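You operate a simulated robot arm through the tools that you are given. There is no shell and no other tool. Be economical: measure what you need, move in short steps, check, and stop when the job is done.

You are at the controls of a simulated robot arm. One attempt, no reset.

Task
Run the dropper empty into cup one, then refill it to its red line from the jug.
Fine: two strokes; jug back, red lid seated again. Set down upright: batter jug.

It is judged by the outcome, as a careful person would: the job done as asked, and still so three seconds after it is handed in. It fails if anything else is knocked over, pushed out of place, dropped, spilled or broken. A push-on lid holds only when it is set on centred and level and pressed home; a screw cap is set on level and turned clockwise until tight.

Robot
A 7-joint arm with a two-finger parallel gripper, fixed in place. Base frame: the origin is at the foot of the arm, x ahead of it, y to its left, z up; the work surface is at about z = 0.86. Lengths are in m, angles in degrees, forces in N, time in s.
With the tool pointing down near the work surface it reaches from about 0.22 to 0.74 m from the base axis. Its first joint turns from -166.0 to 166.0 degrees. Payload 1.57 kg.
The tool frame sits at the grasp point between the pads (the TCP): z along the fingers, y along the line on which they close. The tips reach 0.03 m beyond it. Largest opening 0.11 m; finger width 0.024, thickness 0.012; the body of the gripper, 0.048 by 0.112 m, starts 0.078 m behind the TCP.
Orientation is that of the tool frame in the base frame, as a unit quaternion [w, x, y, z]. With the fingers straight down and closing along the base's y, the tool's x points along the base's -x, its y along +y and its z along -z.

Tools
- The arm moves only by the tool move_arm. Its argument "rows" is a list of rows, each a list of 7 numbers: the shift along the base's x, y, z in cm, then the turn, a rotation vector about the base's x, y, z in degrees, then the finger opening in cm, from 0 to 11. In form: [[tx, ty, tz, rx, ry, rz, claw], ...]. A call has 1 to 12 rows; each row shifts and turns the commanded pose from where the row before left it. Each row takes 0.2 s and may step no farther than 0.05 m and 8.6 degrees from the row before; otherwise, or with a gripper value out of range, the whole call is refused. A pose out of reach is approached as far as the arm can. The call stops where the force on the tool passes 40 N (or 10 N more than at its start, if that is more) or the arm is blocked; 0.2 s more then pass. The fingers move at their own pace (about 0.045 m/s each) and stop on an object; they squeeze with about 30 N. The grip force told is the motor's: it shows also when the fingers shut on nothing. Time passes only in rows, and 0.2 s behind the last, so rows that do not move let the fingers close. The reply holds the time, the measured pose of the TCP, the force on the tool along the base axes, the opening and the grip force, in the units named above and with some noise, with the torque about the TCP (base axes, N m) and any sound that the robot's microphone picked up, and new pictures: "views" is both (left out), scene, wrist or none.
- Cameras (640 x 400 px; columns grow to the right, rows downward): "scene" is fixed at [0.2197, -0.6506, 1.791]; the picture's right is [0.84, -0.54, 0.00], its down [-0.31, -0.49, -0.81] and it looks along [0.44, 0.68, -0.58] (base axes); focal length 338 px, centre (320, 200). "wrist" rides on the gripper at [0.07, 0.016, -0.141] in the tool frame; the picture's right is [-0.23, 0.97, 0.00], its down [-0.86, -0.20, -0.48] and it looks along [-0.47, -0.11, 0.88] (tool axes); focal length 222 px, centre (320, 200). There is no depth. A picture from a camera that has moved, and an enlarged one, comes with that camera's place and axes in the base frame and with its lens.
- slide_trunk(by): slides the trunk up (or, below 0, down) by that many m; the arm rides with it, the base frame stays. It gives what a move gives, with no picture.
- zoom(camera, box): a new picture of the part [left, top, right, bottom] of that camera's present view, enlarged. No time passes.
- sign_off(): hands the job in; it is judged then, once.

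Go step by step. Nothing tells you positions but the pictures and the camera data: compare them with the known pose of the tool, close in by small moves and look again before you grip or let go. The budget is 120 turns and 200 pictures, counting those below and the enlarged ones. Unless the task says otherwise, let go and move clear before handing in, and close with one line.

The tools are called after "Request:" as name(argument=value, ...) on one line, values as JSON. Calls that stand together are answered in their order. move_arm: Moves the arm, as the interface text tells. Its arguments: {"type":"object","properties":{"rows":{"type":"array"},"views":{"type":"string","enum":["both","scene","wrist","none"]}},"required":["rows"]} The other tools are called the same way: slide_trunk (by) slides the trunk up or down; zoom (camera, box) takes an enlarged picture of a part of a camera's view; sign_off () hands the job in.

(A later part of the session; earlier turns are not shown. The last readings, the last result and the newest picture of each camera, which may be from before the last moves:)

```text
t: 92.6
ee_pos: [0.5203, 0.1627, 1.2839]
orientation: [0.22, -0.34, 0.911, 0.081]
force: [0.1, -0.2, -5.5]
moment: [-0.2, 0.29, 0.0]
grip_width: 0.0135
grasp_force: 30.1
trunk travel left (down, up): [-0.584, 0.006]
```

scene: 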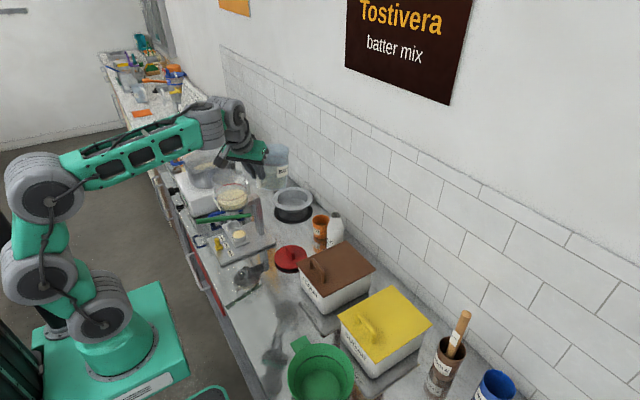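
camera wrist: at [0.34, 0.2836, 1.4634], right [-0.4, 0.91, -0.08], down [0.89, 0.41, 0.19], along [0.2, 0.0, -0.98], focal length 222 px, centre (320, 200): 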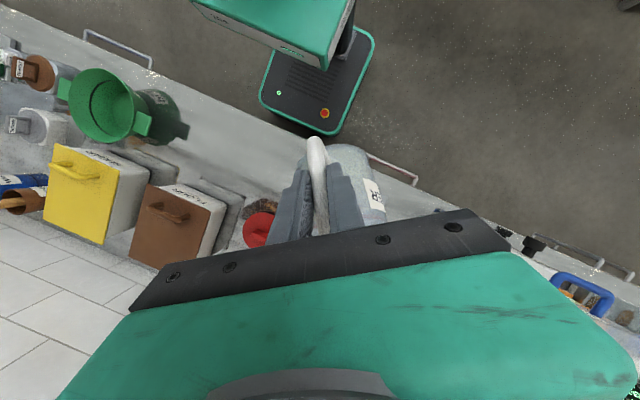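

Request:
move_arm(rows=[[0, -0.6, 0.3, 0, 0, 8, 0], [0, -0.6, 0.3, 0, 0, 8, 0], [0, -0.4, 0, 0, 0, 8, 0], [0, 0, 0, 0, 0, 8, 0], [0, 0, 0, 0, 0, 8, 0], [0, 0, 0, 0, 0, 8, 0], [0, 0, 0, 0, 0, 8, 0]], views="scene")

Request:
zoom(camera="scene", box=[190, 130, 310, 220])

```text
t: 94.2
ee_pos: [0.5015, 0.15, 1.2484]
orientation: [-0.163, 0.704, -0.671, -0.167]
force: [1.4, 0.7, -5.7]
moment: [-0.39, 0.04, 0.02]
grip_width: 0.0134
grasp_force: 30.3
out of reach, approached as far as the arm can: row 5, 6, 7
trunk travel left (down, up): [-0.584, 0.006]
```

scene: 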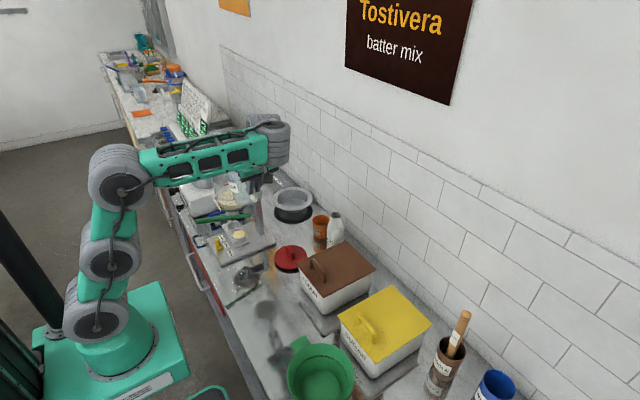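

```text
4.44 times, centred on (250, 175) of scene
camera zoom: at [0.2197, -0.6506, 1.791], right [0.84, -0.54, 0.0], down [-0.31, -0.49, -0.81], along [0.44, 0.68, -0.58], focal length 1501 px, centre (631, 311)
```

zoom: 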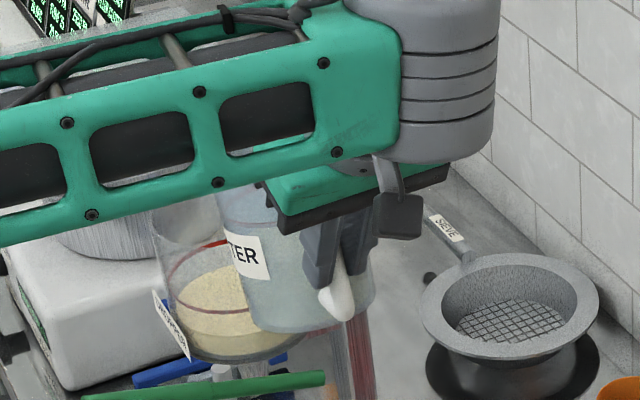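

The wrist is at its limit in yaw with the lean, so yaw stays at ~93°. Tilting forward reduces that lean; I'll back off from the hopper, go up and tilt together.

Request:
move_arm(rows=[[0, -1.5, 1, -4, 0, 0, 0], [0, 0, 1.2, -4, 0, 0, 0], [0, 0.5, 1, -4, 0, 0, 0], [0, 0.5, 0.8, -4, 0, 0, 0]], views="none")

Request:
zoom(camera="scene", box=[190, 130, 310, 220])

```text
t: 95.2
ee_pos: [0.4904, 0.1487, 1.2464]
orientation: [-0.063, 0.719, -0.689, -0.071]
force: [0.5, -0.6, -3.8]
moment: [-0.28, 0.03, -0.02]
grip_width: 0.0134
grasp_force: 30.0
out of reach, approached as far as the arm can: row 1, 2
trunk travel left (down, up): [-0.584, 0.006]
```

```text
4.44 times, centred on (250, 175) of scene
camera zoom: at [0.2197, -0.6506, 1.791], right [0.84, -0.54, 0.0], down [-0.31, -0.49, -0.81], along [0.44, 0.68, -0.58], focal length 1501 px, centre (631, 311)
```

zoom: 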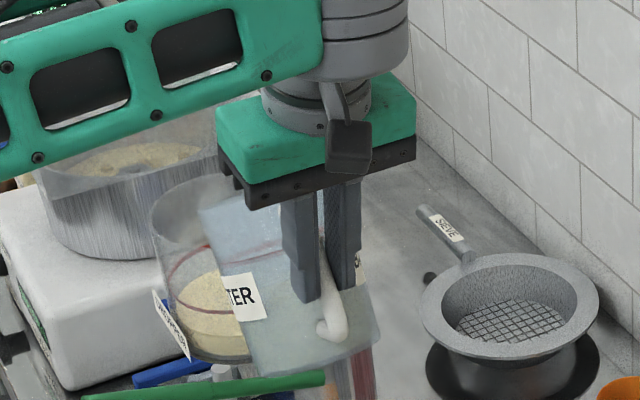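

Request:
move_arm(rows=[[0, 0, 1.2, 0, 0, 0, 0], [0.2, 0, 1.2, -3, 0, 0, 0], [0.2, 0.3, 1.2, -3, 0, 0, 0], [0.2, 0.7, 0.8, -3, 0, 0, 0]], views="none")

Request:
zoom(camera="scene", box=[190, 130, 310, 220])

```text
t: 96.2
ee_pos: [0.484, 0.159, 1.2558]
orientation: [-0.007, 0.722, -0.691, -0.018]
force: [-0.4, -0.2, -4.8]
moment: [-0.28, -0.01, 0.0]
grip_width: 0.0135
grasp_force: 29.9
out of reach, approached as far as the arm can: row 1, 2, 3, 4
trunk travel left (down, up): [-0.584, 0.006]
```

```text
4.44 times, centred on (250, 175) of scene
camera zoom: at [0.2197, -0.6506, 1.791], right [0.84, -0.54, 0.0], down [-0.31, -0.49, -0.81], along [0.44, 0.68, -0.58], focal length 1501 px, centre (631, 311)
```

zoom: 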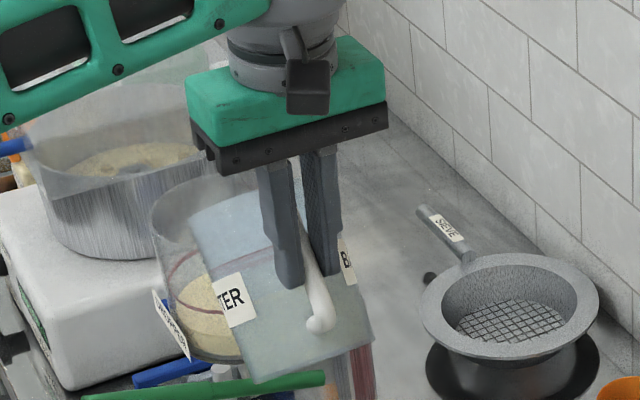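

This approach is also capped. The real cure is a grip with more forward lean, taken with the handle turned toward -y so that the wrist stays clear of the column. I'll retreat, straighten, and set the jug down at its home spot rotated.

Request:
move_arm(rows=[[-0.3, -2, 0, 2, 0, 0, 0], [-0.5, -2.5, 0, 4, 0, 0, 0], [-0.8, -2, 0, 4, 0, -4, 0], [-1, -1.5, -1, 4, 0, -4, 0], [-1, -0.5, -1, 4, 0, -4, 0], [-1, 0, -1, 4, 0, -4, 0]], views="scene")

```text
t: 97.6
ee_pos: [0.4368, 0.0737, 1.2234]
orientation: [0.152, -0.604, 0.769, 0.143]
force: [0.1, 0.1, -5.3]
moment: [-0.3, 0.07, -0.01]
grip_width: 0.0135
grasp_force: 30.4
trunk travel left (down, up): [-0.584, 0.006]
```

scene: 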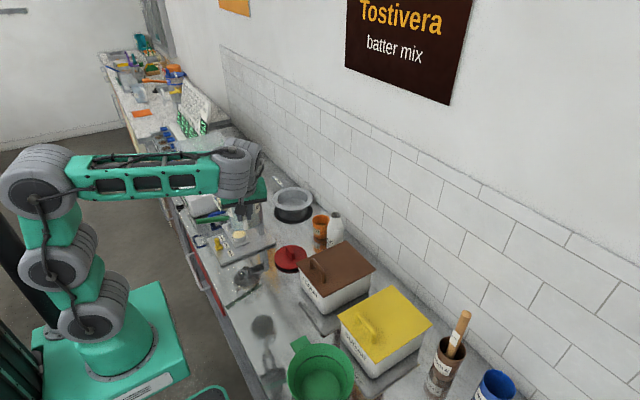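

Good. I'll yaw back to about 50°, finish straightening and lower toward the home spot.

Request:
move_arm(rows=[[-0.5, 0.3, -2, 0, 0, -6.5, 0], [-0.6, 0.3, -2.5, 0, 0, -6.5, 0], [-0.6, 0.3, -3, 0, 0, -6.5, 0], [-0.6, 0.3, -3, 0, 0, -6.5, 0], [-0.6, 0.3, -3, 3.06, -2.57, 0, 0], [0, 0, -3, 3.06, -2.57, 0, 0], [0, 0, -3, 3.06, -2.57, 0, 0], [0, 0, -2, 1.5, -1.3, 0, 0]], views="none")

Request:
zoom(camera="scene", box=[190, 190, 310, 280])

```text
t: 99.4
ee_pos: [0.409, 0.0865, 1.0107]
orientation: [0.288, -0.405, 0.854, 0.154]
force: [-0.4, 0.2, -4.2]
moment: [-0.25, 0.27, 0.01]
grip_width: 0.0137
grasp_force: 30.0
trunk travel left (down, up): [-0.584, 0.006]
```

```text
4.44 times, centred on (250, 235) of scene
camera zoom: at [0.2197, -0.6506, 1.791], right [0.84, -0.54, 0.0], down [-0.31, -0.49, -0.81], along [0.44, 0.68, -0.58], focal length 1501 px, centre (631, 44)
```

zoom: 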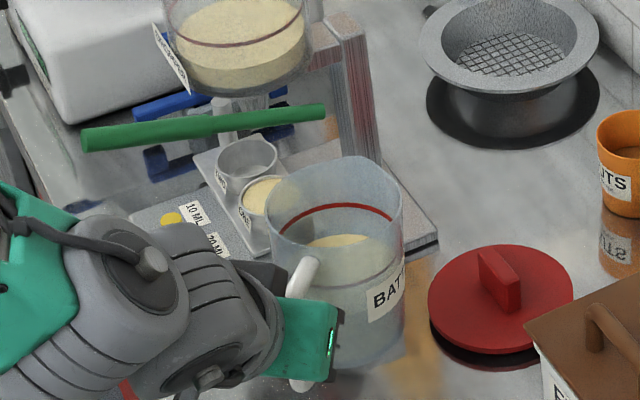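

Nearly level. I'll correct a small roll and lower to the counter.

Request:
move_arm(rows=[[-0.2, 0.2, -2, -1.07, -1.3, 0, 0], [0, 0, -2, 0, 0, 0, 0], [0, 0, -1.2, 0, 0, 0, 0], [0, 0, -0.8, 0, 0, 0, 0], [0, 0, -0.5, 0, 0, 0, 0], [0, 0, -0.4, 0, 0, 0, 0]], views="none")

Request:
zoom(camera="scene", box=[190, 190, 310, 280])

```text
t: 100.8
ee_pos: [0.4075, 0.0909, 0.943]
orientation: [0.294, -0.409, 0.852, 0.141]
force: [-1.2, 0.0, -1.6]
moment: [0.0, -0.06, 0.02]
grip_width: 0.0138
grasp_force: 30.4
trunk travel left (down, up): [-0.584, 0.006]
```

```text
4.44 times, centred on (250, 235) of scene
camera zoom: at [0.2197, -0.6506, 1.791], right [0.84, -0.54, 0.0], down [-0.31, -0.49, -0.81], along [0.44, 0.68, -0.58], focal length 1501 px, centre (631, 44)
```

zoom: 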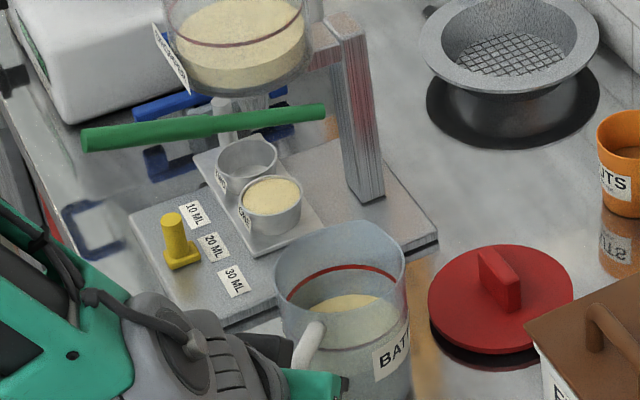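

The jug is almost carrying its weight. I'll settle it, release, back off along the tool axis, and lean the tool to about 60°.

Request:
move_arm(rows=[[0, 0, -0.2, 0, 0, 0, 0], [0, 0, 0, 0, 0, 0, 3], [0, 0, 0, 0, 0, 0, 6], [0, 0, 0, 0, 0, 0, 6], [-1.2, -1.4, 2.4, 0, 0, 0, 6], [-1.2, -1.4, 2.4, 0, 0, 0, 6], [-1.1, -1.4, 2.3, 0, 0, 0, 6]], views="none")

Request:
move_arm(rows=[[-0.3, -0.3, 0, 4.22, -3.52, 0, 6], [-0.3, -0.4, -0.6, 4.22, -3.52, 0, 6], [-0.4, -0.5, -0.8, 4.22, -3.52, 0, 6], [-0.4, -0.5, -0.8, 4.22, -3.52, 0, 6]], views="both")

Request:
zoom(camera="scene", box=[180, 210, 300, 300])

```text
t: 102.4
ee_pos: [0.3728, 0.0486, 1.0137]
orientation: [0.294, -0.41, 0.852, 0.142]
force: [0.1, -0.3, 0.1]
moment: [0.01, -0.02, 0.01]
grip_width: 0.0599
grasp_force: 0.0
trunk travel left (down, up): [-0.584, 0.006]
```

```text
t: 103.4
ee_pos: [0.358, 0.0306, 0.9908]
orientation: [0.452, -0.377, 0.78, 0.214]
force: [0.1, 0.5, 0.1]
moment: [-0.03, 0.01, 0.0]
grip_width: 0.0601
grasp_force: 0.0
trunk travel left (down, up): [-0.584, 0.006]
camera wrist: at [0.2479, -0.0814, 1.001], right [-0.69, 0.7, 0.19], down [0.16, -0.11, 0.98], along [0.71, 0.71, -0.03], focal length 222 px, centre (320, 200)
```

scene: 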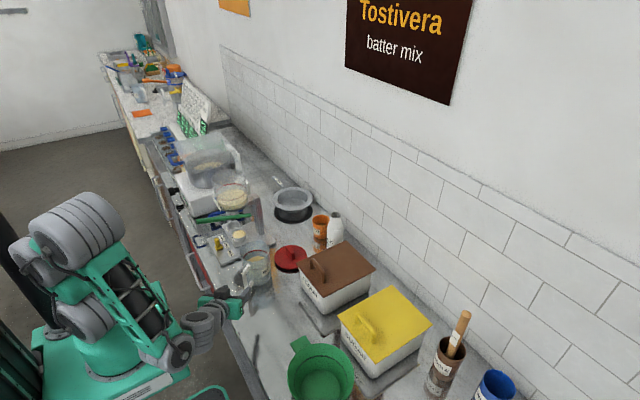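
wrist: 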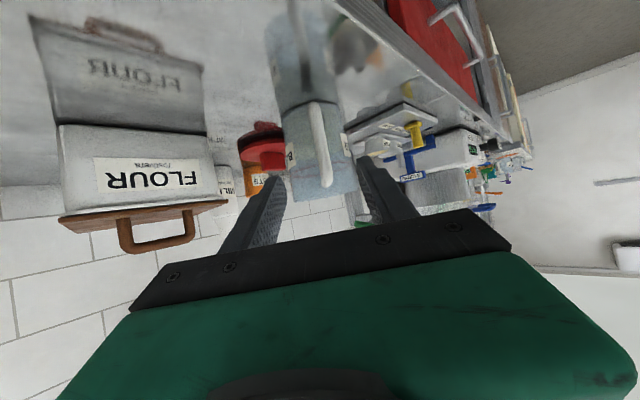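

```text
4.44 times, centred on (240, 255) of scene
camera zoom: at [0.2197, -0.6506, 1.791], right [0.84, -0.54, 0.0], down [-0.31, -0.49, -0.81], along [0.44, 0.68, -0.58], focal length 1501 px, centre (676, -44)
```

zoom: 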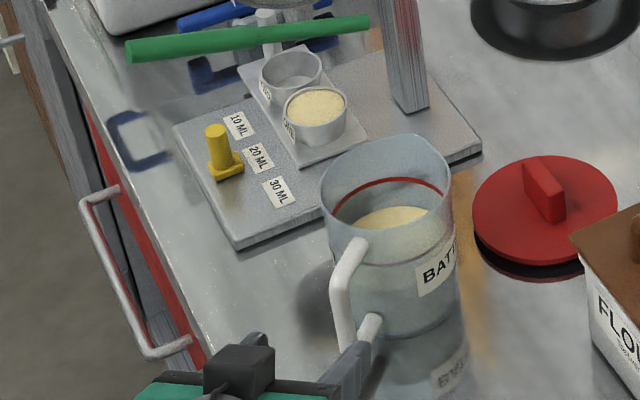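

60° lean is easily reachable and the handle is centred between the fingers. I'll add 6° and advance onto the bar.

Request:
move_arm(rows=[[0.5, 0.7, -1.6, 4.6, -3.84, 0, 6], [1.3, 1.6, -0.9, 0, 0, 0, 6], [1.3, 1.6, -0.9, 0, 0, 0, 6]], views="wrist")

Request:
zoom(camera="scene", box=[200, 220, 300, 300])

```text
t: 104.2
ee_pos: [0.3888, 0.0712, 0.9558]
orientation: [0.492, -0.366, 0.755, 0.233]
force: [-0.7, -0.5, 0.0]
moment: [0.01, 0.0, -0.04]
grip_width: 0.0601
grasp_force: 0.0
trunk travel left (down, up): [-0.584, 0.006]
camera wrist: at [0.2785, -0.0406, 0.9501], right [-0.7, 0.68, 0.2], down [0.09, -0.19, 0.98], along [0.71, 0.71, 0.07], focal length 222 px, centre (320, 200)
```

wrist: 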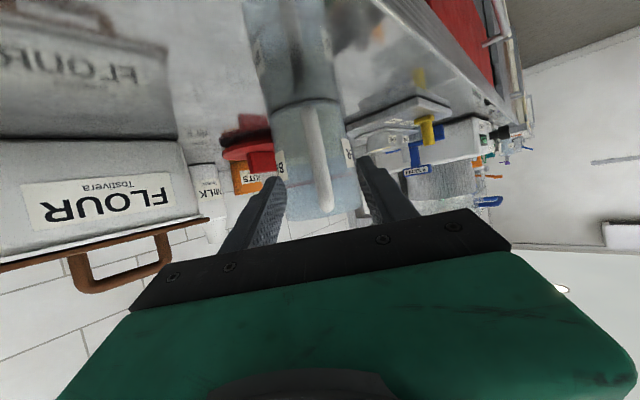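

```text
5.00 times, centred on (250, 260) of scene
camera zoom: at [0.2197, -0.6506, 1.791], right [0.84, -0.54, 0.0], down [-0.31, -0.49, -0.81], along [0.44, 0.68, -0.58], focal length 1689 px, centre (670, -100)
```

zoom: 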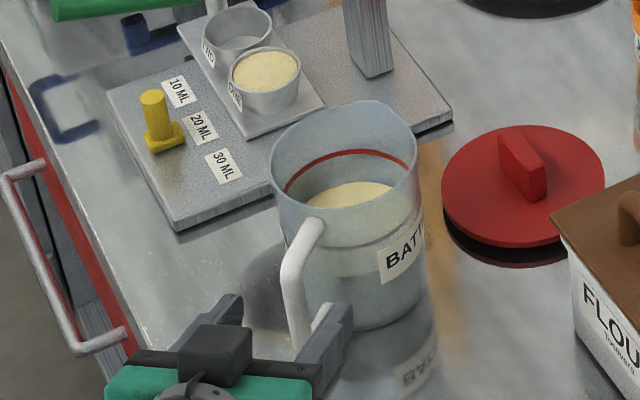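

Request:
move_arm(rows=[[0.95, 1.0, -0.6, 0, 0, 0, 6], [0.9, 1.0, -0.6, 0, 0, 0, 6], [0, 0, 0, 0, 0, 0, 3], [0, 0, 0, 0, 0, 0, 1.5], [0, 0, 0, 0, 0, 0, 0], [0, 0, 0, 0, 0, 0, 0]], views="none")

Request:
move_arm(rows=[[0, 0, 0.5, 0, 0, 0, 0], [0, 0, 1, 0, 0, 0, 0], [0, 0, 1.5, 0, 0, 0, 0], [0, 0, 1.5, 0, 0, 0, 0]], views="none")

Request:
zoom(camera="scene", box=[200, 210, 300, 290])

```text
t: 105.6
ee_pos: [0.4068, 0.0918, 0.9453]
orientation: [0.492, -0.365, 0.755, 0.233]
force: [-0.1, 0.4, 0.1]
moment: [0.22, 0.19, 0.05]
grip_width: 0.0136
grasp_force: 23.0
trunk travel left (down, up): [-0.584, 0.006]
```

```text
t: 106.6
ee_pos: [0.4075, 0.0913, 0.9888]
orientation: [0.491, -0.365, 0.756, 0.233]
force: [0.1, -1.0, -4.8]
moment: [-0.27, 0.28, 0.0]
grip_width: 0.0135
grasp_force: 30.0
trunk travel left (down, up): [-0.584, 0.006]
```

```text
5.00 times, centred on (250, 250) of scene
camera zoom: at [0.2197, -0.6506, 1.791], right [0.84, -0.54, 0.0], down [-0.31, -0.49, -0.81], along [0.44, 0.68, -0.58], focal length 1689 px, centre (670, -50)
```

zoom: 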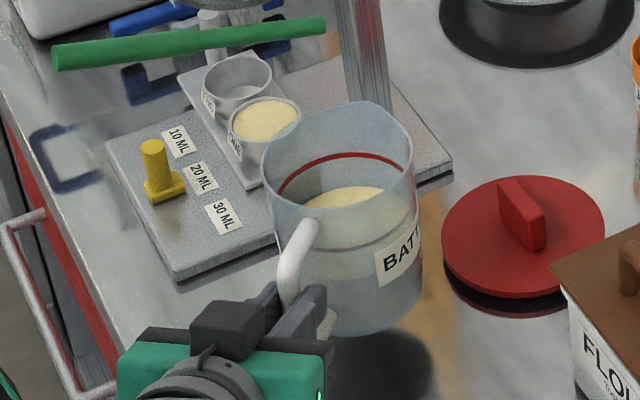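

Held level with a 66° lean. I'll raise it and pre-tilt to 30° (well below the current flow angle) while still away from the hopper.

Request:
move_arm(rows=[[0, 0, 3, 0, 0, 0, 0], [0, 0, 3.5, -3.89, 3.15, 0, 0], [0, 0, 3.5, -3.89, 3.15, 0, 0], [0, 0, 3.5, -3.89, 3.15, 0, 0], [0, 0, 3.5, -3.89, 3.15, 0, 0], [0, 0, 3.5, -3.89, 3.15, 0, 0], [0, 0, 3.5, -3.89, 3.15, 0, 0], [0, 0, 3.5, 0, 0, 0, 0], [0, 0, 3.2, 0, 0, 0, 0]], views="none")

Request:
move_arm(rows=[[-0.8, 1.8, 0, 0, 0, 0, 0], [-0.8, 1.8, 0, 0, 0, 0, 0], [-0.8, 1.8, 0, 0, 0, 0, 0], [-0.8, 1.8, 0, 0, 0, 0, 0], [-0.8, 1.8, 0, 0, 0, 0, 0], [-0.8, 1.8, 0, 0, 0, 0, 0]], views="scene")

Request:
zoom(camera="scene", box=[170, 140, 290, 230])

```text
t: 108.6
ee_pos: [0.4054, 0.0906, 1.297]
orientation: [0.278, -0.414, 0.857, 0.132]
force: [-1.3, -0.3, -4.7]
moment: [-0.2, 0.21, -0.02]
grip_width: 0.0136
grasp_force: 29.8
trunk travel left (down, up): [-0.584, 0.006]
```

```text
t: 110.0
ee_pos: [0.3575, 0.1991, 1.2965]
orientation: [0.278, -0.414, 0.857, 0.132]
force: [0.4, 0.3, -4.6]
moment: [-0.2, 0.18, 0.02]
grip_width: 0.0134
grasp_force: 30.2
trunk travel left (down, up): [-0.584, 0.006]
```

scene: 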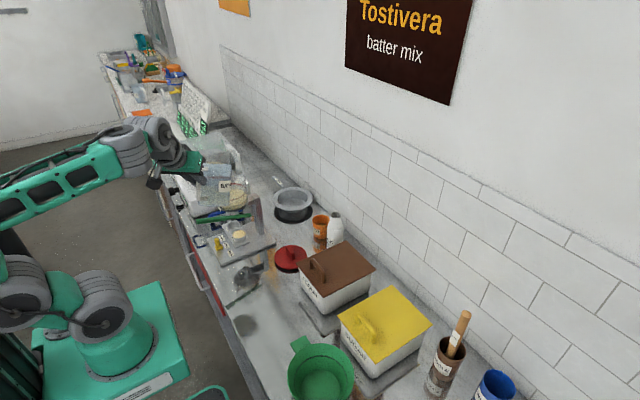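

```text
4.44 times, centred on (230, 185) of scene
camera zoom: at [0.2197, -0.6506, 1.791], right [0.84, -0.54, 0.0], down [-0.31, -0.49, -0.81], along [0.44, 0.68, -0.58], focal length 1501 px, centre (720, 267)
```

zoom: 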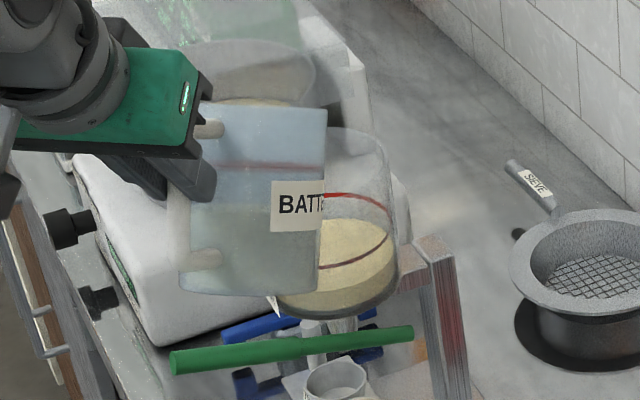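

No blockage. I'll continue to 45° while moving in so the wrist comes outward and the elbow relaxes.

Request:
move_arm(rows=[[0.3, 0.5, 0.3, -3.89, 3.15, 0, 0], [0.3, 0.6, 0.2, -3.89, 3.15, 0, 0], [0.5, 0.8, -0.2, -3.89, 3.15, 0, 0], [0.8, 1.2, -0.3, 0, 0, 0, 0]], views="none")

Request:
zoom(camera="scene", box=[170, 140, 290, 230])

```text
t: 111.0
ee_pos: [0.3795, 0.228, 1.2962]
orientation: [0.164, -0.427, 0.886, 0.078]
force: [-0.4, 0.2, -5.5]
moment: [-0.14, 0.13, 0.02]
grip_width: 0.0135
grasp_force: 30.0
trunk travel left (down, up): [-0.584, 0.006]
```

```text
4.44 times, centred on (230, 185) of scene
camera zoom: at [0.2197, -0.6506, 1.791], right [0.84, -0.54, 0.0], down [-0.31, -0.49, -0.81], along [0.44, 0.68, -0.58], focal length 1501 px, centre (720, 267)
```

zoom: 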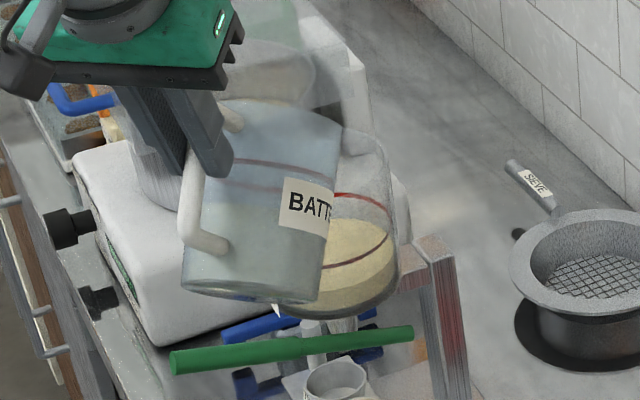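

Request:
move_arm(rows=[[0.3, 0.8, 0.3, -1.94, 1.57, 0, 0], [0.3, 0.8, 0.4, -1.94, 1.57, 0, 0], [0.3, 0.35, 0.3, -1.94, 1.57, 0, 0]], views="none")

Request:
zoom(camera="scene", box=[170, 140, 290, 230])

```text
t: 111.8
ee_pos: [0.3859, 0.2502, 1.3062]
orientation: [0.105, -0.432, 0.895, 0.05]
force: [-0.2, -0.1, -4.9]
moment: [-0.11, 0.14, 0.01]
grip_width: 0.0134
grasp_force: 30.3
trunk travel left (down, up): [-0.584, 0.006]
```

```text
4.44 times, centred on (230, 185) of scene
camera zoom: at [0.2197, -0.6506, 1.791], right [0.84, -0.54, 0.0], down [-0.31, -0.49, -0.81], along [0.44, 0.68, -0.58], focal length 1501 px, centre (720, 267)
```

zoom: 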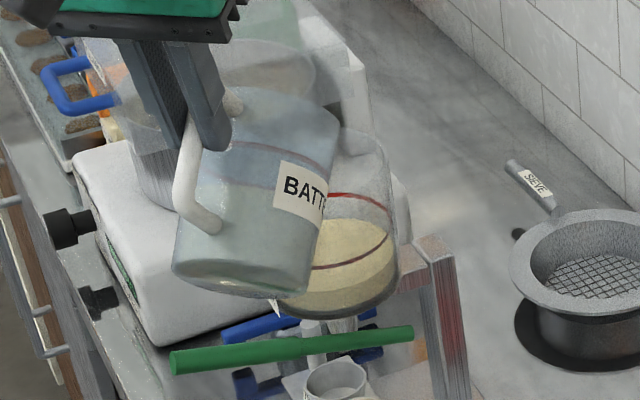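

θ≈52°, lean still forward – plenty of margin now. Continuing to 57°.

Request:
move_arm(rows=[[0.3, 0.2, 0.3, -1.94, 1.57, 0, 0], [0.3, 0.3, 0.2, -1.94, 1.57, 0, 0], [0, 0, 0, 0, 0, 0, 0]], views="none")

Request:
zoom(camera="scene", box=[190, 150, 270, 210])

```text
t: 112.6
ee_pos: [0.3935, 0.254, 1.3106]
orientation: [0.067, -0.433, 0.898, 0.031]
force: [0.3, -1.1, -4.1]
moment: [-0.03, 0.05, 0.02]
grip_width: 0.0132
grasp_force: 30.1
trunk travel left (down, up): [-0.584, 0.006]
```

```text
6.67 times, centred on (230, 180) of scene
camera zoom: at [0.2197, -0.6506, 1.791], right [0.84, -0.54, 0.0], down [-0.31, -0.49, -0.81], along [0.44, 0.68, -0.58], focal length 2252 px, centre (920, 333)
```

zoom: 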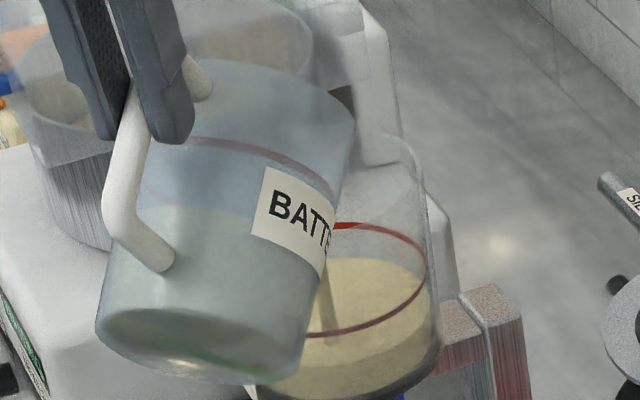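

Flow resumed into the hopper. I'll hold and add tilt gradually.

Request:
move_arm(rows=[[0.25, 0.25, 0.2, -1.55, 1.26, 0, 0], [0, 0, 0, 0, 0, 0, 0], [0, 0, 0, 0, 0, 0, 0], [0.25, 0.25, 0.2, -1.55, 1.26, 0, 0], [0, 0, 0, 0, 0, 0, 0], [0, 0, 0, 0, 0, 0, 0]], views="none")

Request:
zoom(camera="scene", box=[190, 150, 270, 210])

```text
t: 114.0
ee_pos: [0.3937, 0.2574, 1.2945]
orientation: [0.036, -0.434, 0.9, 0.018]
force: [-0.7, -0.9, 7.2]
moment: [0.56, -0.5, 0.03]
grip_width: 0.0134
grasp_force: 30.1
out of reach, approached as far as the arm can: row 1, 4
trunk travel left (down, up): [-0.584, 0.006]
```

```text
6.67 times, centred on (230, 180) of scene
camera zoom: at [0.2197, -0.6506, 1.791], right [0.84, -0.54, 0.0], down [-0.31, -0.49, -0.81], along [0.44, 0.68, -0.58], focal length 2252 px, centre (920, 333)
```

zoom: 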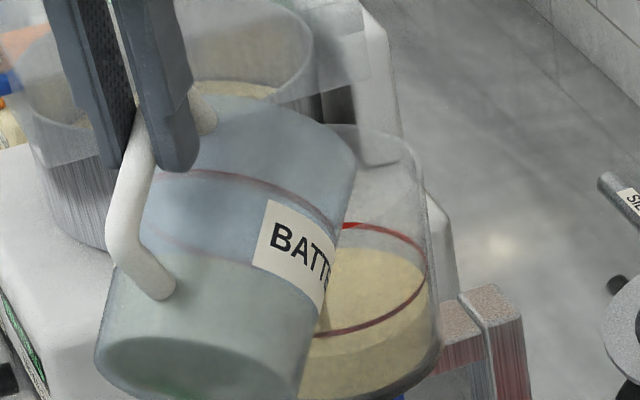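

The jug sagged to touch the rim as the arm hit an awkward wrist posture. I'll lift it straight off by 1.5 cm first.

Request:
move_arm(rows=[[0, 0, 0.8, 0, 0, 0, 0], [0, 0, 0.8, 0, 0, 0, 0]], views="none")

Request:
zoom(camera="scene", box=[180, 140, 280, 215])

```text
t: 114.6
ee_pos: [0.393, 0.2566, 1.2981]
orientation: [0.034, -0.434, 0.9, 0.017]
force: [-0.2, 0.1, -3.2]
moment: [-0.04, 0.09, 0.02]
grip_width: 0.0136
grasp_force: 29.7
out of reach, approached as far as the arm can: row 1, 2
trunk travel left (down, up): [-0.584, 0.006]
```

```text
5.33 times, centred on (230, 178) of scene
camera zoom: at [0.2197, -0.6506, 1.791], right [0.84, -0.54, 0.0], down [-0.31, -0.49, -0.81], along [0.44, 0.68, -0.58], focal length 1802 px, centre (800, 320)
```

zoom: 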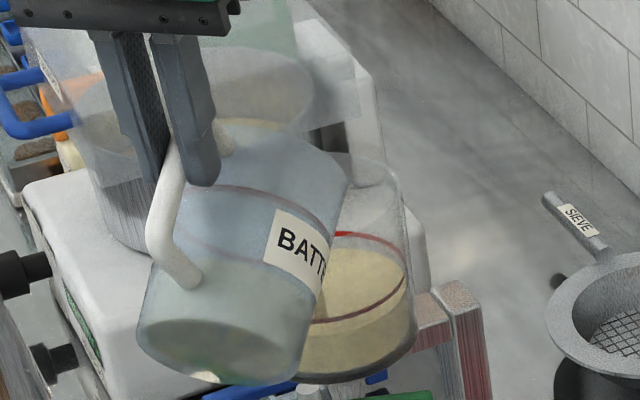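

Contact is gone, but this yaw caps the height. I'll ease the tilt back 5° and yaw -20° about the spout, where the earlier approach had more height available.

Request:
move_arm(rows=[[-0.6, -0.5, 0.4, 3.89, -3.15, 0, 0], [-0.5, 1.1, 0.4, 0, 0, -5, 0], [-0.5, 1.1, 0.3, 0, 0, -5, 0], [-0.5, 1.1, 0.2, 0, 0, -5, 0], [-0.5, 1.1, 0, 0, 0, -5, 0]], views="none")

Request:
zoom(camera="scene", box=[180, 140, 280, 215])

```text
t: 115.8
ee_pos: [0.3676, 0.2987, 1.3121]
orientation: [0.08, -0.271, 0.959, 0.021]
force: [0.3, 0.4, -3.3]
moment: [-0.03, 0.11, 0.02]
grip_width: 0.0135
grasp_force: 29.9
trunk travel left (down, up): [-0.584, 0.006]
```

```text
5.33 times, centred on (230, 178) of scene
camera zoom: at [0.2197, -0.6506, 1.791], right [0.84, -0.54, 0.0], down [-0.31, -0.49, -0.81], along [0.44, 0.68, -0.58], focal length 1802 px, centre (800, 320)
```

zoom: 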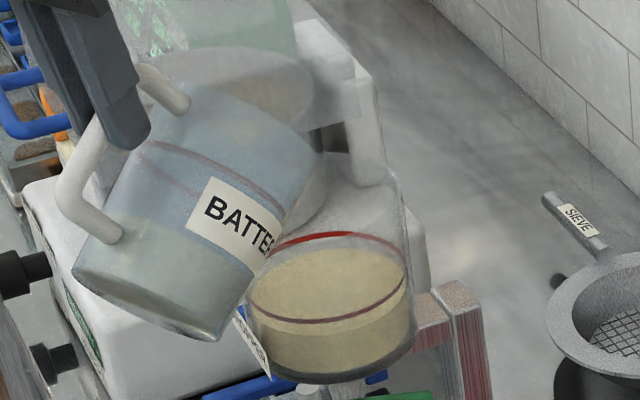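

Now the view is clear and there's no reach limit; the level needs about 13 mm more. Tilting to ~62°.

Request:
move_arm(rows=[[0, 0.1, 0.2, -1.8, 3.0, 0, 0], [0.4, 0.2, 0.2, -1.03, 1.71, 0, 0], [0, 0, 0, 0, 0, 0, 0], [0, 0, 0, 0, 0, 0, 0]], views="none")

Request:
zoom(camera="scene", box=[180, 140, 280, 215])

```text
t: 116.8
ee_pos: [0.3694, 0.2949, 1.2988]
orientation: [0.033, -0.272, 0.962, 0.01]
force: [-0.3, -0.8, -0.8]
moment: [0.02, 0.0, 0.01]
grip_width: 0.0137
grasp_force: 30.0
out of reach, approached as far as the arm can: row 1, 2
trunk travel left (down, up): [-0.584, 0.006]
```

```text
5.33 times, centred on (230, 178) of scene
camera zoom: at [0.2197, -0.6506, 1.791], right [0.84, -0.54, 0.0], down [-0.31, -0.49, -0.81], along [0.44, 0.68, -0.58], focal length 1802 px, centre (800, 320)
```

zoom: 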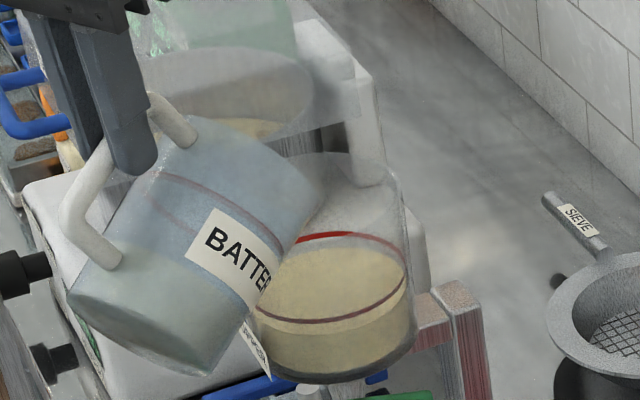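

Near a vertical tool this yaw caps the height again, while at yaw 0 vertical poses were freely reachable earlier. I'll ease off the tilt and swing the jug around the spout to yaw 0.

Request:
move_arm(rows=[[-0.3, 0.2, 0.8, 2.6, -4.3, 0, 0], [-0.6, 1.2, 0.4, 0, 0, -5.2, 0], [-0.6, 1.3, 0.1, 0, 0, -5.2, 0], [-0.6, 1.3, 0, 0, 0, -5.2, 0], [-0.1, 1.3, 0, 0, 0, -5.2, 0], [-0.1, 1.3, 0, 0, 0, -5.2, 0], [0, 1.3, 0, 0, 0, -5.2, 0]], views="none")

Request:
zoom(camera="scene", box=[180, 140, 280, 215])

```text
t: 118.4
ee_pos: [0.3379, 0.3622, 1.28]
orientation: [0.078, -0.003, 0.997, 0.001]
force: [-13.8, 0.1, 10.5]
moment: [0.03, 0.15, 0.08]
grip_width: 0.0137
grasp_force: 29.9
out of reach, approached as far as the arm can: row 4, 6, 7
trunk travel left (down, up): [-0.584, 0.006]
```

```text
5.33 times, centred on (230, 178) of scene
camera zoom: at [0.2197, -0.6506, 1.791], right [0.84, -0.54, 0.0], down [-0.31, -0.49, -0.81], along [0.44, 0.68, -0.58], focal length 1802 px, centre (800, 320)
```

zoom: 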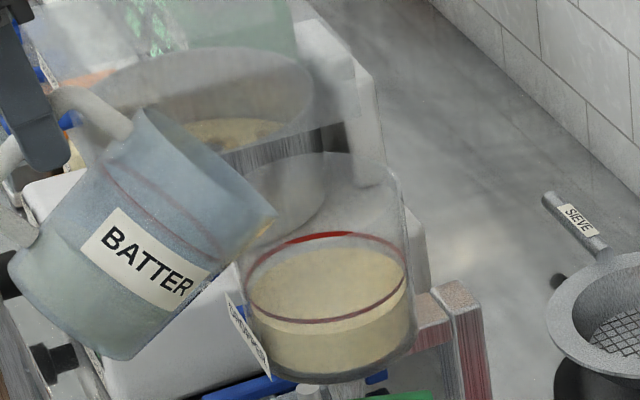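

The jug sagged onto the rim again; I'll back off toward the robot and reduce tilt right away, then check the arm posture.

Request:
move_arm(rows=[[-1, 0, 0.5, 0, -4, 0, 0], [-1, 0, 0.5, 0, -4, 0, 0], [-1, 0, 0.3, 0, -4, 0, 0]], views="scene")

Request:
zoom(camera="scene", box=[150, 140, 290, 245])

```text
t: 119.2
ee_pos: [0.3103, 0.361, 1.2901]
orientation: [0.182, -0.002, 0.983, 0.0]
force: [0.3, -0.6, -2.9]
moment: [0.01, 0.13, 0.01]
grip_width: 0.0134
grasp_force: 30.0
trunk travel left (down, up): [-0.584, 0.006]
```

scene: 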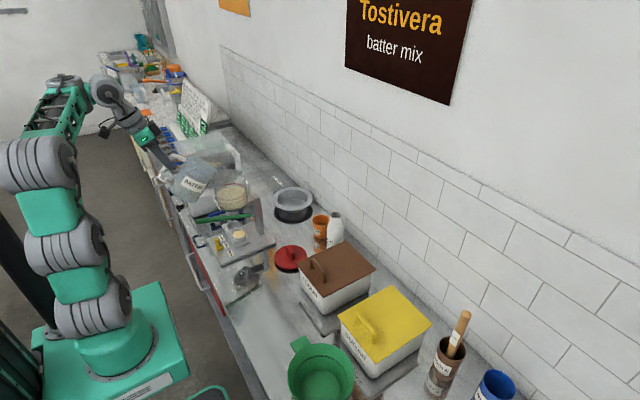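

```text
3.81 times, centred on (220, 192) of scene
camera zoom: at [0.2197, -0.6506, 1.791], right [0.84, -0.54, 0.0], down [-0.31, -0.49, -0.81], along [0.44, 0.68, -0.58], focal length 1287 px, centre (701, 229)
```

zoom: 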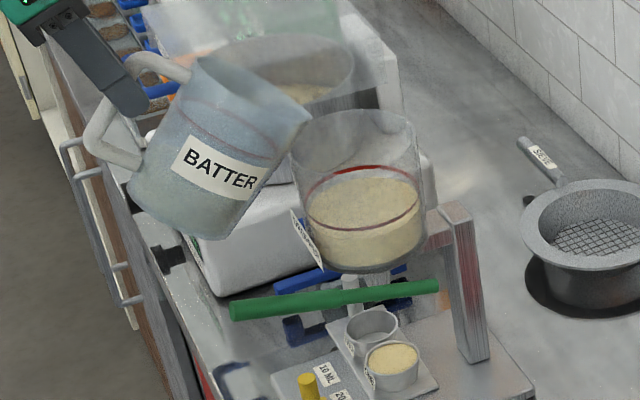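

No spill, and the jug is safe. New plan: the jug is low, so I'll pour over its side by rolling it about the tool's long axis, which needs much less height. I'll carry it round to the -y side with the tool leaning, jug upright.

Request:
move_arm(rows=[[-0.5, 0, 0, 0, -5, 0, 0], [0, -1, 0, 0, -5, 0, 0], [0.3, -2.5, 0, 0, 0, 0, 0], [0.6, -3, 0, 0, 0, 5, 0], [0.8, -3, 0, 0, 0, 5, 0], [1, -3, 0, 0, 0, 5, 0], [1.2, -3, 0, 0, 0, 5, 0], [1.5, -2.5, 0, 0, 0, 5, 0], [1.5, -2, 0, 0, 0, 5, 0]], views="scene")

```text
t: 121.2
ee_pos: [0.3754, 0.1613, 1.2903]
orientation: [0.258, -0.252, 0.93, 0.067]
force: [-0.2, -0.1, -3.0]
moment: [-0.07, 0.17, -0.03]
grip_width: 0.0139
grasp_force: 30.0
trunk travel left (down, up): [-0.584, 0.006]
```

scene: 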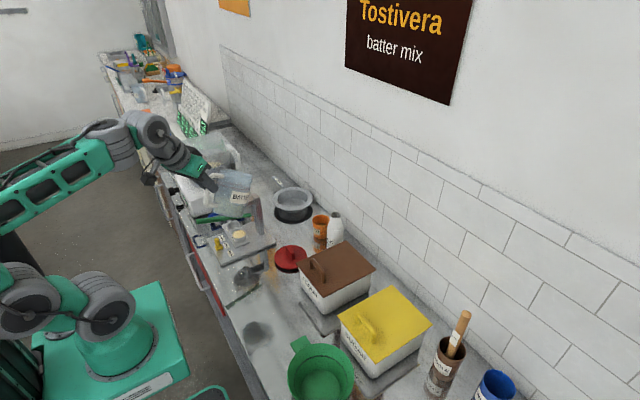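

Request:
move_arm(rows=[[2, -0.3, -0.5, 0, 0, 5, 0], [2, -0.3, -0.5, 0, 0, 5, 0], [2, 0, -0.5, 0, 0, 5, 0], [2, 0, -0.5, 0, 0, 5, 0], [1.5, 0, -0.5, 0, 0, 0, 0]], views="none")

Request:
move_arm(rows=[[0.3, 0, -0.3, 3.89, -3.15, 0, 0], [0.3, 0, -0.3, 3.89, -3.15, 0, 0], [0, 0, -0.3, 3.89, -3.15, 0, 0], [0, 0, 0, 3.89, -3.15, 0, 0], [0, 0, 0, 3.89, -3.15, 0, 0], [0, 0, 0, 3.89, -3.15, 0, 0], [0, 0, 0, 3.89, -3.15, 0, 0]], views="scene")

Request:
zoom(camera="scene", box=[200, 140, 320, 230])

```text
t: 122.4
ee_pos: [0.4715, 0.1554, 1.2674]
orientation: [0.243, -0.409, 0.872, 0.112]
force: [0.0, 0.6, -3.1]
moment: [-0.13, 0.15, -0.01]
grip_width: 0.0134
grasp_force: 30.6
trunk travel left (down, up): [-0.584, 0.006]
```

```text
t: 124.0
ee_pos: [0.4772, 0.1548, 1.2562]
orientation: [0.492, -0.356, 0.759, 0.234]
force: [0.6, -1.1, -3.3]
moment: [-0.17, 0.22, -0.02]
grip_width: 0.0134
grasp_force: 29.5
trunk travel left (down, up): [-0.584, 0.006]
```

scene: 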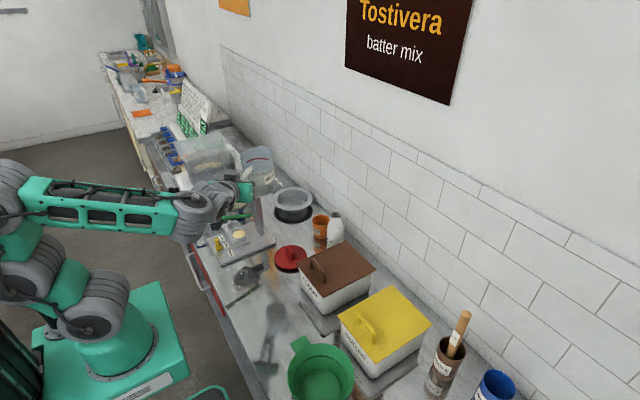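

```text
4.44 times, centred on (260, 185) of scene
camera zoom: at [0.2197, -0.6506, 1.791], right [0.84, -0.54, 0.0], down [-0.31, -0.49, -0.81], along [0.44, 0.68, -0.58], focal length 1501 px, centre (587, 267)
```

zoom: 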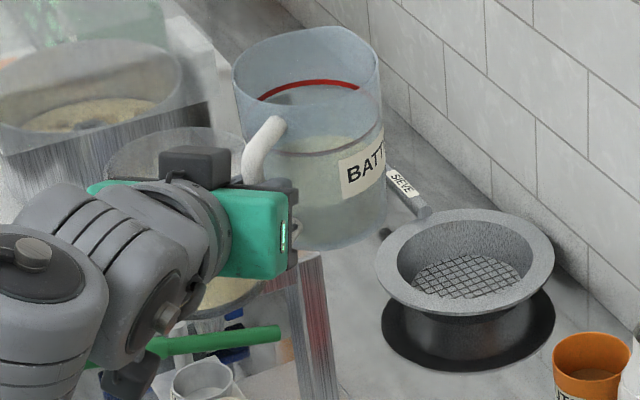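

The jug is upright with the lean reachable here. Now I'll shift sideways and roll it about 42° with the lip still just outside the hopper, below its flow angle.

Request:
move_arm(rows=[[1.15, 0.63, 0, 0, 0, 0, 0], [1.15, 0.63, 0, -4.45, -5.4, 0, 0], [1.15, 0.63, 0, -4.45, -5.4, 0, 0], [1.15, 0.63, 0, -4.45, -5.4, 0, 0], [1.15, 0.63, 0, -4.45, -5.4, 0, 0], [1.1, 0.63, 0, -4.45, -5.4, 0, 0], [0, 0, 0, -4.45, -5.4, 0, 0]], views="scene")

Request:
zoom(camera="scene", box=[190, 140, 310, 230])

```text
t: 125.6
ee_pos: [0.5449, 0.1945, 1.2578]
orientation: [0.589, -0.508, 0.626, -0.054]
force: [0.3, 0.8, -4.1]
moment: [-0.16, 0.24, 0.03]
grip_width: 0.0138
grasp_force: 29.4
trunk travel left (down, up): [-0.584, 0.006]
```

scene: 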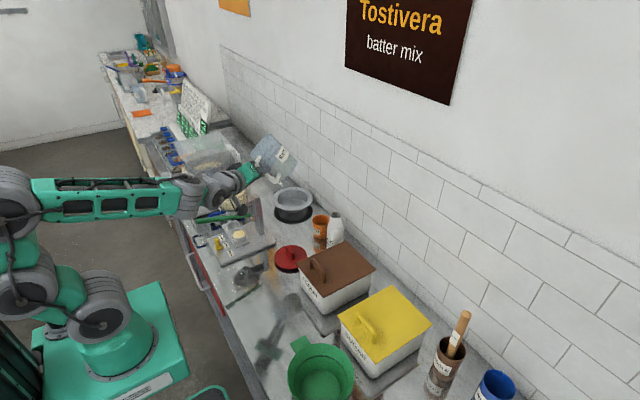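

```text
4.44 times, centred on (250, 185) of scene
camera zoom: at [0.2197, -0.6506, 1.791], right [0.84, -0.54, 0.0], down [-0.31, -0.49, -0.81], along [0.44, 0.68, -0.58], focal length 1501 px, centre (631, 267)
```

zoom: 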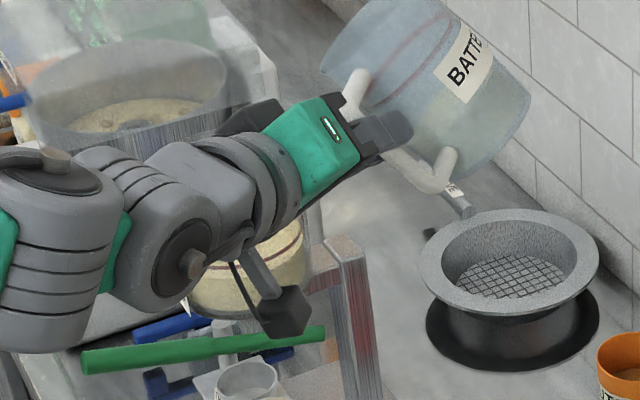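

Rolling works easily. I'll roll to about 50° and slide in so that the lip is 2.5 cm inside the hopper rim.

Request:
move_arm(rows=[[-1.1, 0.9, -0.5, -2.54, -3.09, 0, 0], [-1.1, 0.9, -1, -2.54, -3.09, 0, 0], [-1.1, 0.9, -1, 0, 0, 0, 0]], views="none")

Request:
zoom(camera="scene", box=[190, 140, 310, 230])

```text
t: 126.4
ee_pos: [0.5154, 0.2175, 1.2352]
orientation: [0.6, -0.529, 0.59, -0.11]
force: [1.9, -5.8, 1.9]
moment: [0.0, -0.02, -0.27]
grip_width: 0.0136
grasp_force: 29.9
trunk travel left (down, up): [-0.584, 0.006]
```

```text
4.44 times, centred on (250, 185) of scene
camera zoom: at [0.2197, -0.6506, 1.791], right [0.84, -0.54, 0.0], down [-0.31, -0.49, -0.81], along [0.44, 0.68, -0.58], focal length 1501 px, centre (631, 267)
```

zoom: 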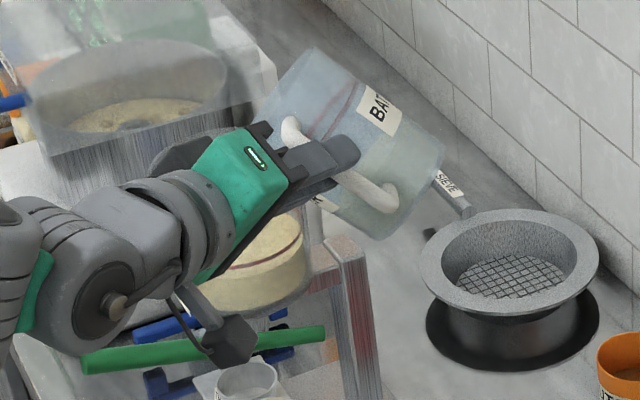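

Light contact with the rim. I'll raise 1.5 cm and check that it clears.

Request:
move_arm(rows=[[0, 0, 0.8, 0, 0, 0, 0], [0, 0, 0.8, 0, 0, 0, 0]], views="wrist")

Request:
zoom(camera="scene", box=[210, 140, 300, 220])

```text
t: 127.0
ee_pos: [0.5133, 0.2213, 1.2468]
orientation: [0.597, -0.531, 0.591, -0.107]
force: [0.9, -0.3, -1.8]
moment: [-0.2, 0.14, 0.0]
grip_width: 0.0135
grasp_force: 30.3
trunk travel left (down, up): [-0.584, 0.006]
camera wrist: at [0.4097, 0.103, 1.2317], right [-0.55, 0.57, -0.61], down [-0.53, 0.32, 0.78], along [0.65, 0.75, 0.13], focal length 222 px, centre (320, 200)
```

wrist: 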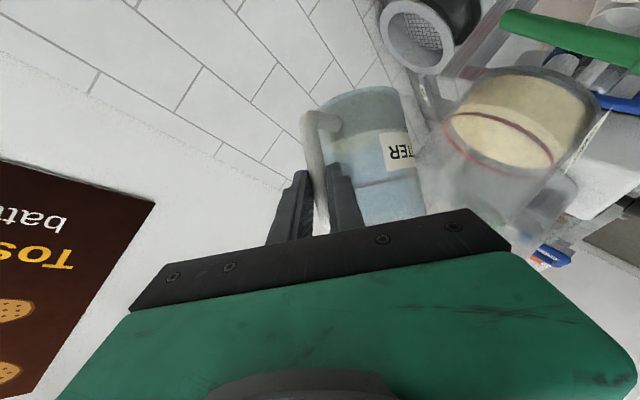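

```text
5.00 times, centred on (255, 180) of scene
camera zoom: at [0.2197, -0.6506, 1.791], right [0.84, -0.54, 0.0], down [-0.31, -0.49, -0.81], along [0.44, 0.68, -0.58], focal length 1689 px, centre (645, 300)
```

zoom: 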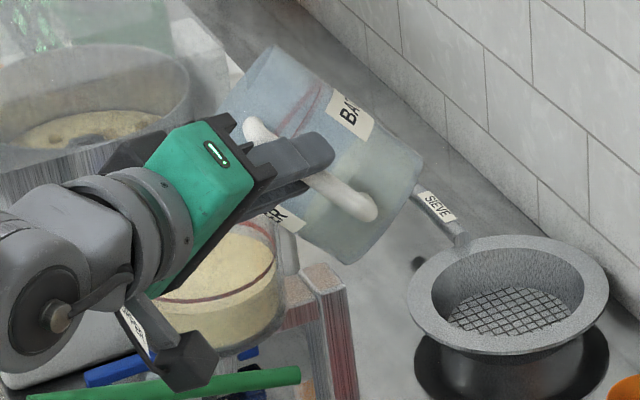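

Clear, and the wrist camera now sees the hopper's line and level directly. Rolling on to about 60°.

Request:
move_arm(rows=[[-0.3, 0.2, 0.4, -3.18, -3.86, 0, 0], [-0.3, 0.2, 0.4, -3.18, -3.86, 0, 0], [0, 0, 0, 0, 0, 0, 0]], views="wrist")

Request:
zoom(camera="wrist", box=[360, 40, 600, 240])

```text
t: 127.8
ee_pos: [0.5077, 0.2236, 1.2569]
orientation: [0.606, -0.555, 0.542, -0.177]
force: [0.1, -0.3, -2.8]
moment: [-0.15, 0.08, -0.04]
grip_width: 0.0137
grasp_force: 29.6
trunk travel left (down, up): [-0.584, 0.006]
camera wrist: at [0.4063, 0.104, 1.2397], right [-0.46, 0.5, -0.74], down [-0.63, 0.4, 0.66], along [0.63, 0.77, 0.13], focal length 222 px, centre (320, 200)
```

wrist: 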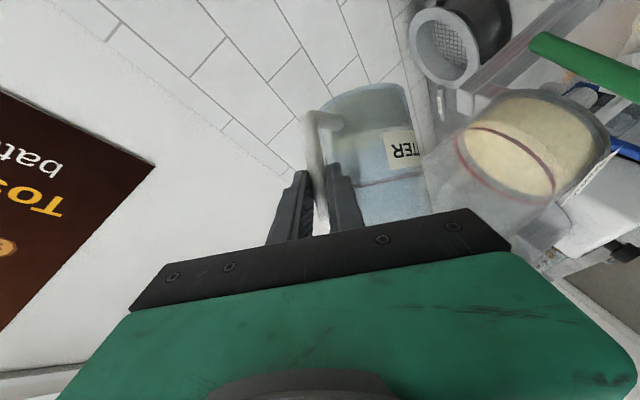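

```text
2.00 times, centred on (480, 140) of wrist
camera zoom: at [0.4063, 0.104, 1.2397], right [-0.46, 0.5, -0.74], down [-0.63, 0.4, 0.66], along [0.63, 0.77, 0.13], focal length 444 px, centre (0, 320)
```

zoom: 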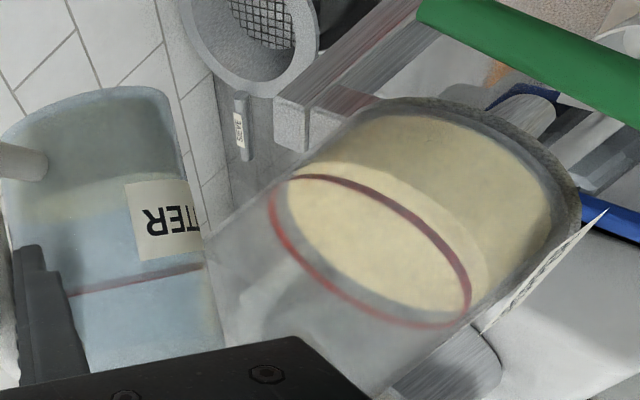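

Request:
move_arm(rows=[[-0.2, 0.2, 0.35, -3.18, -3.86, 0, 0], [-0.2, 0.2, 0.35, -3.18, -3.86, 0, 0], [0, 0, 0, 0, 0, 0, 0]], views="none")

Request:
zoom(camera="wrist", box=[360, 40, 600, 240])

Request:
zoom(camera="scene", box=[210, 140, 300, 220])

```text
t: 128.6
ee_pos: [0.5019, 0.2276, 1.264]
orientation: [0.61, -0.574, 0.49, -0.244]
force: [0.0, 0.9, -3.5]
moment: [-0.11, 0.08, 0.0]
grip_width: 0.0137
grasp_force: 30.2
trunk travel left (down, up): [-0.584, 0.006]
```

```text
2.00 times, centred on (480, 140) of wrist
camera zoom: at [0.4034, 0.1061, 1.2469], right [-0.35, 0.41, -0.84], down [-0.71, 0.47, 0.52], along [0.61, 0.78, 0.13], focal length 444 px, centre (0, 320)
```

zoom: 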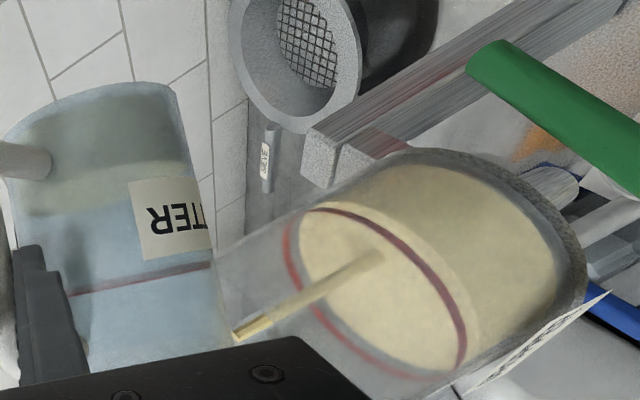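

```text
5.00 times, centred on (255, 180) of scene
camera zoom: at [0.2197, -0.6506, 1.791], right [0.84, -0.54, 0.0], down [-0.31, -0.49, -0.81], along [0.44, 0.68, -0.58], focal length 1689 px, centre (645, 300)
```

zoom: 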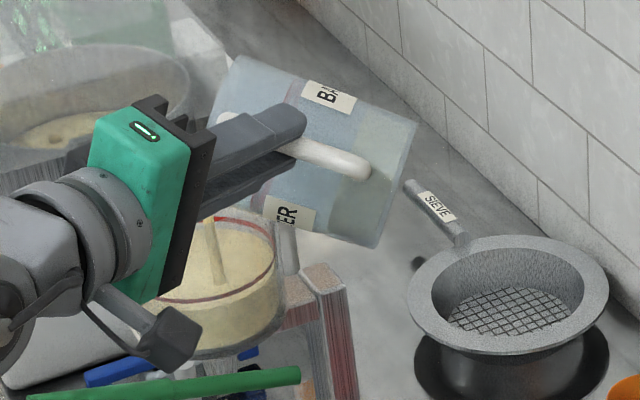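

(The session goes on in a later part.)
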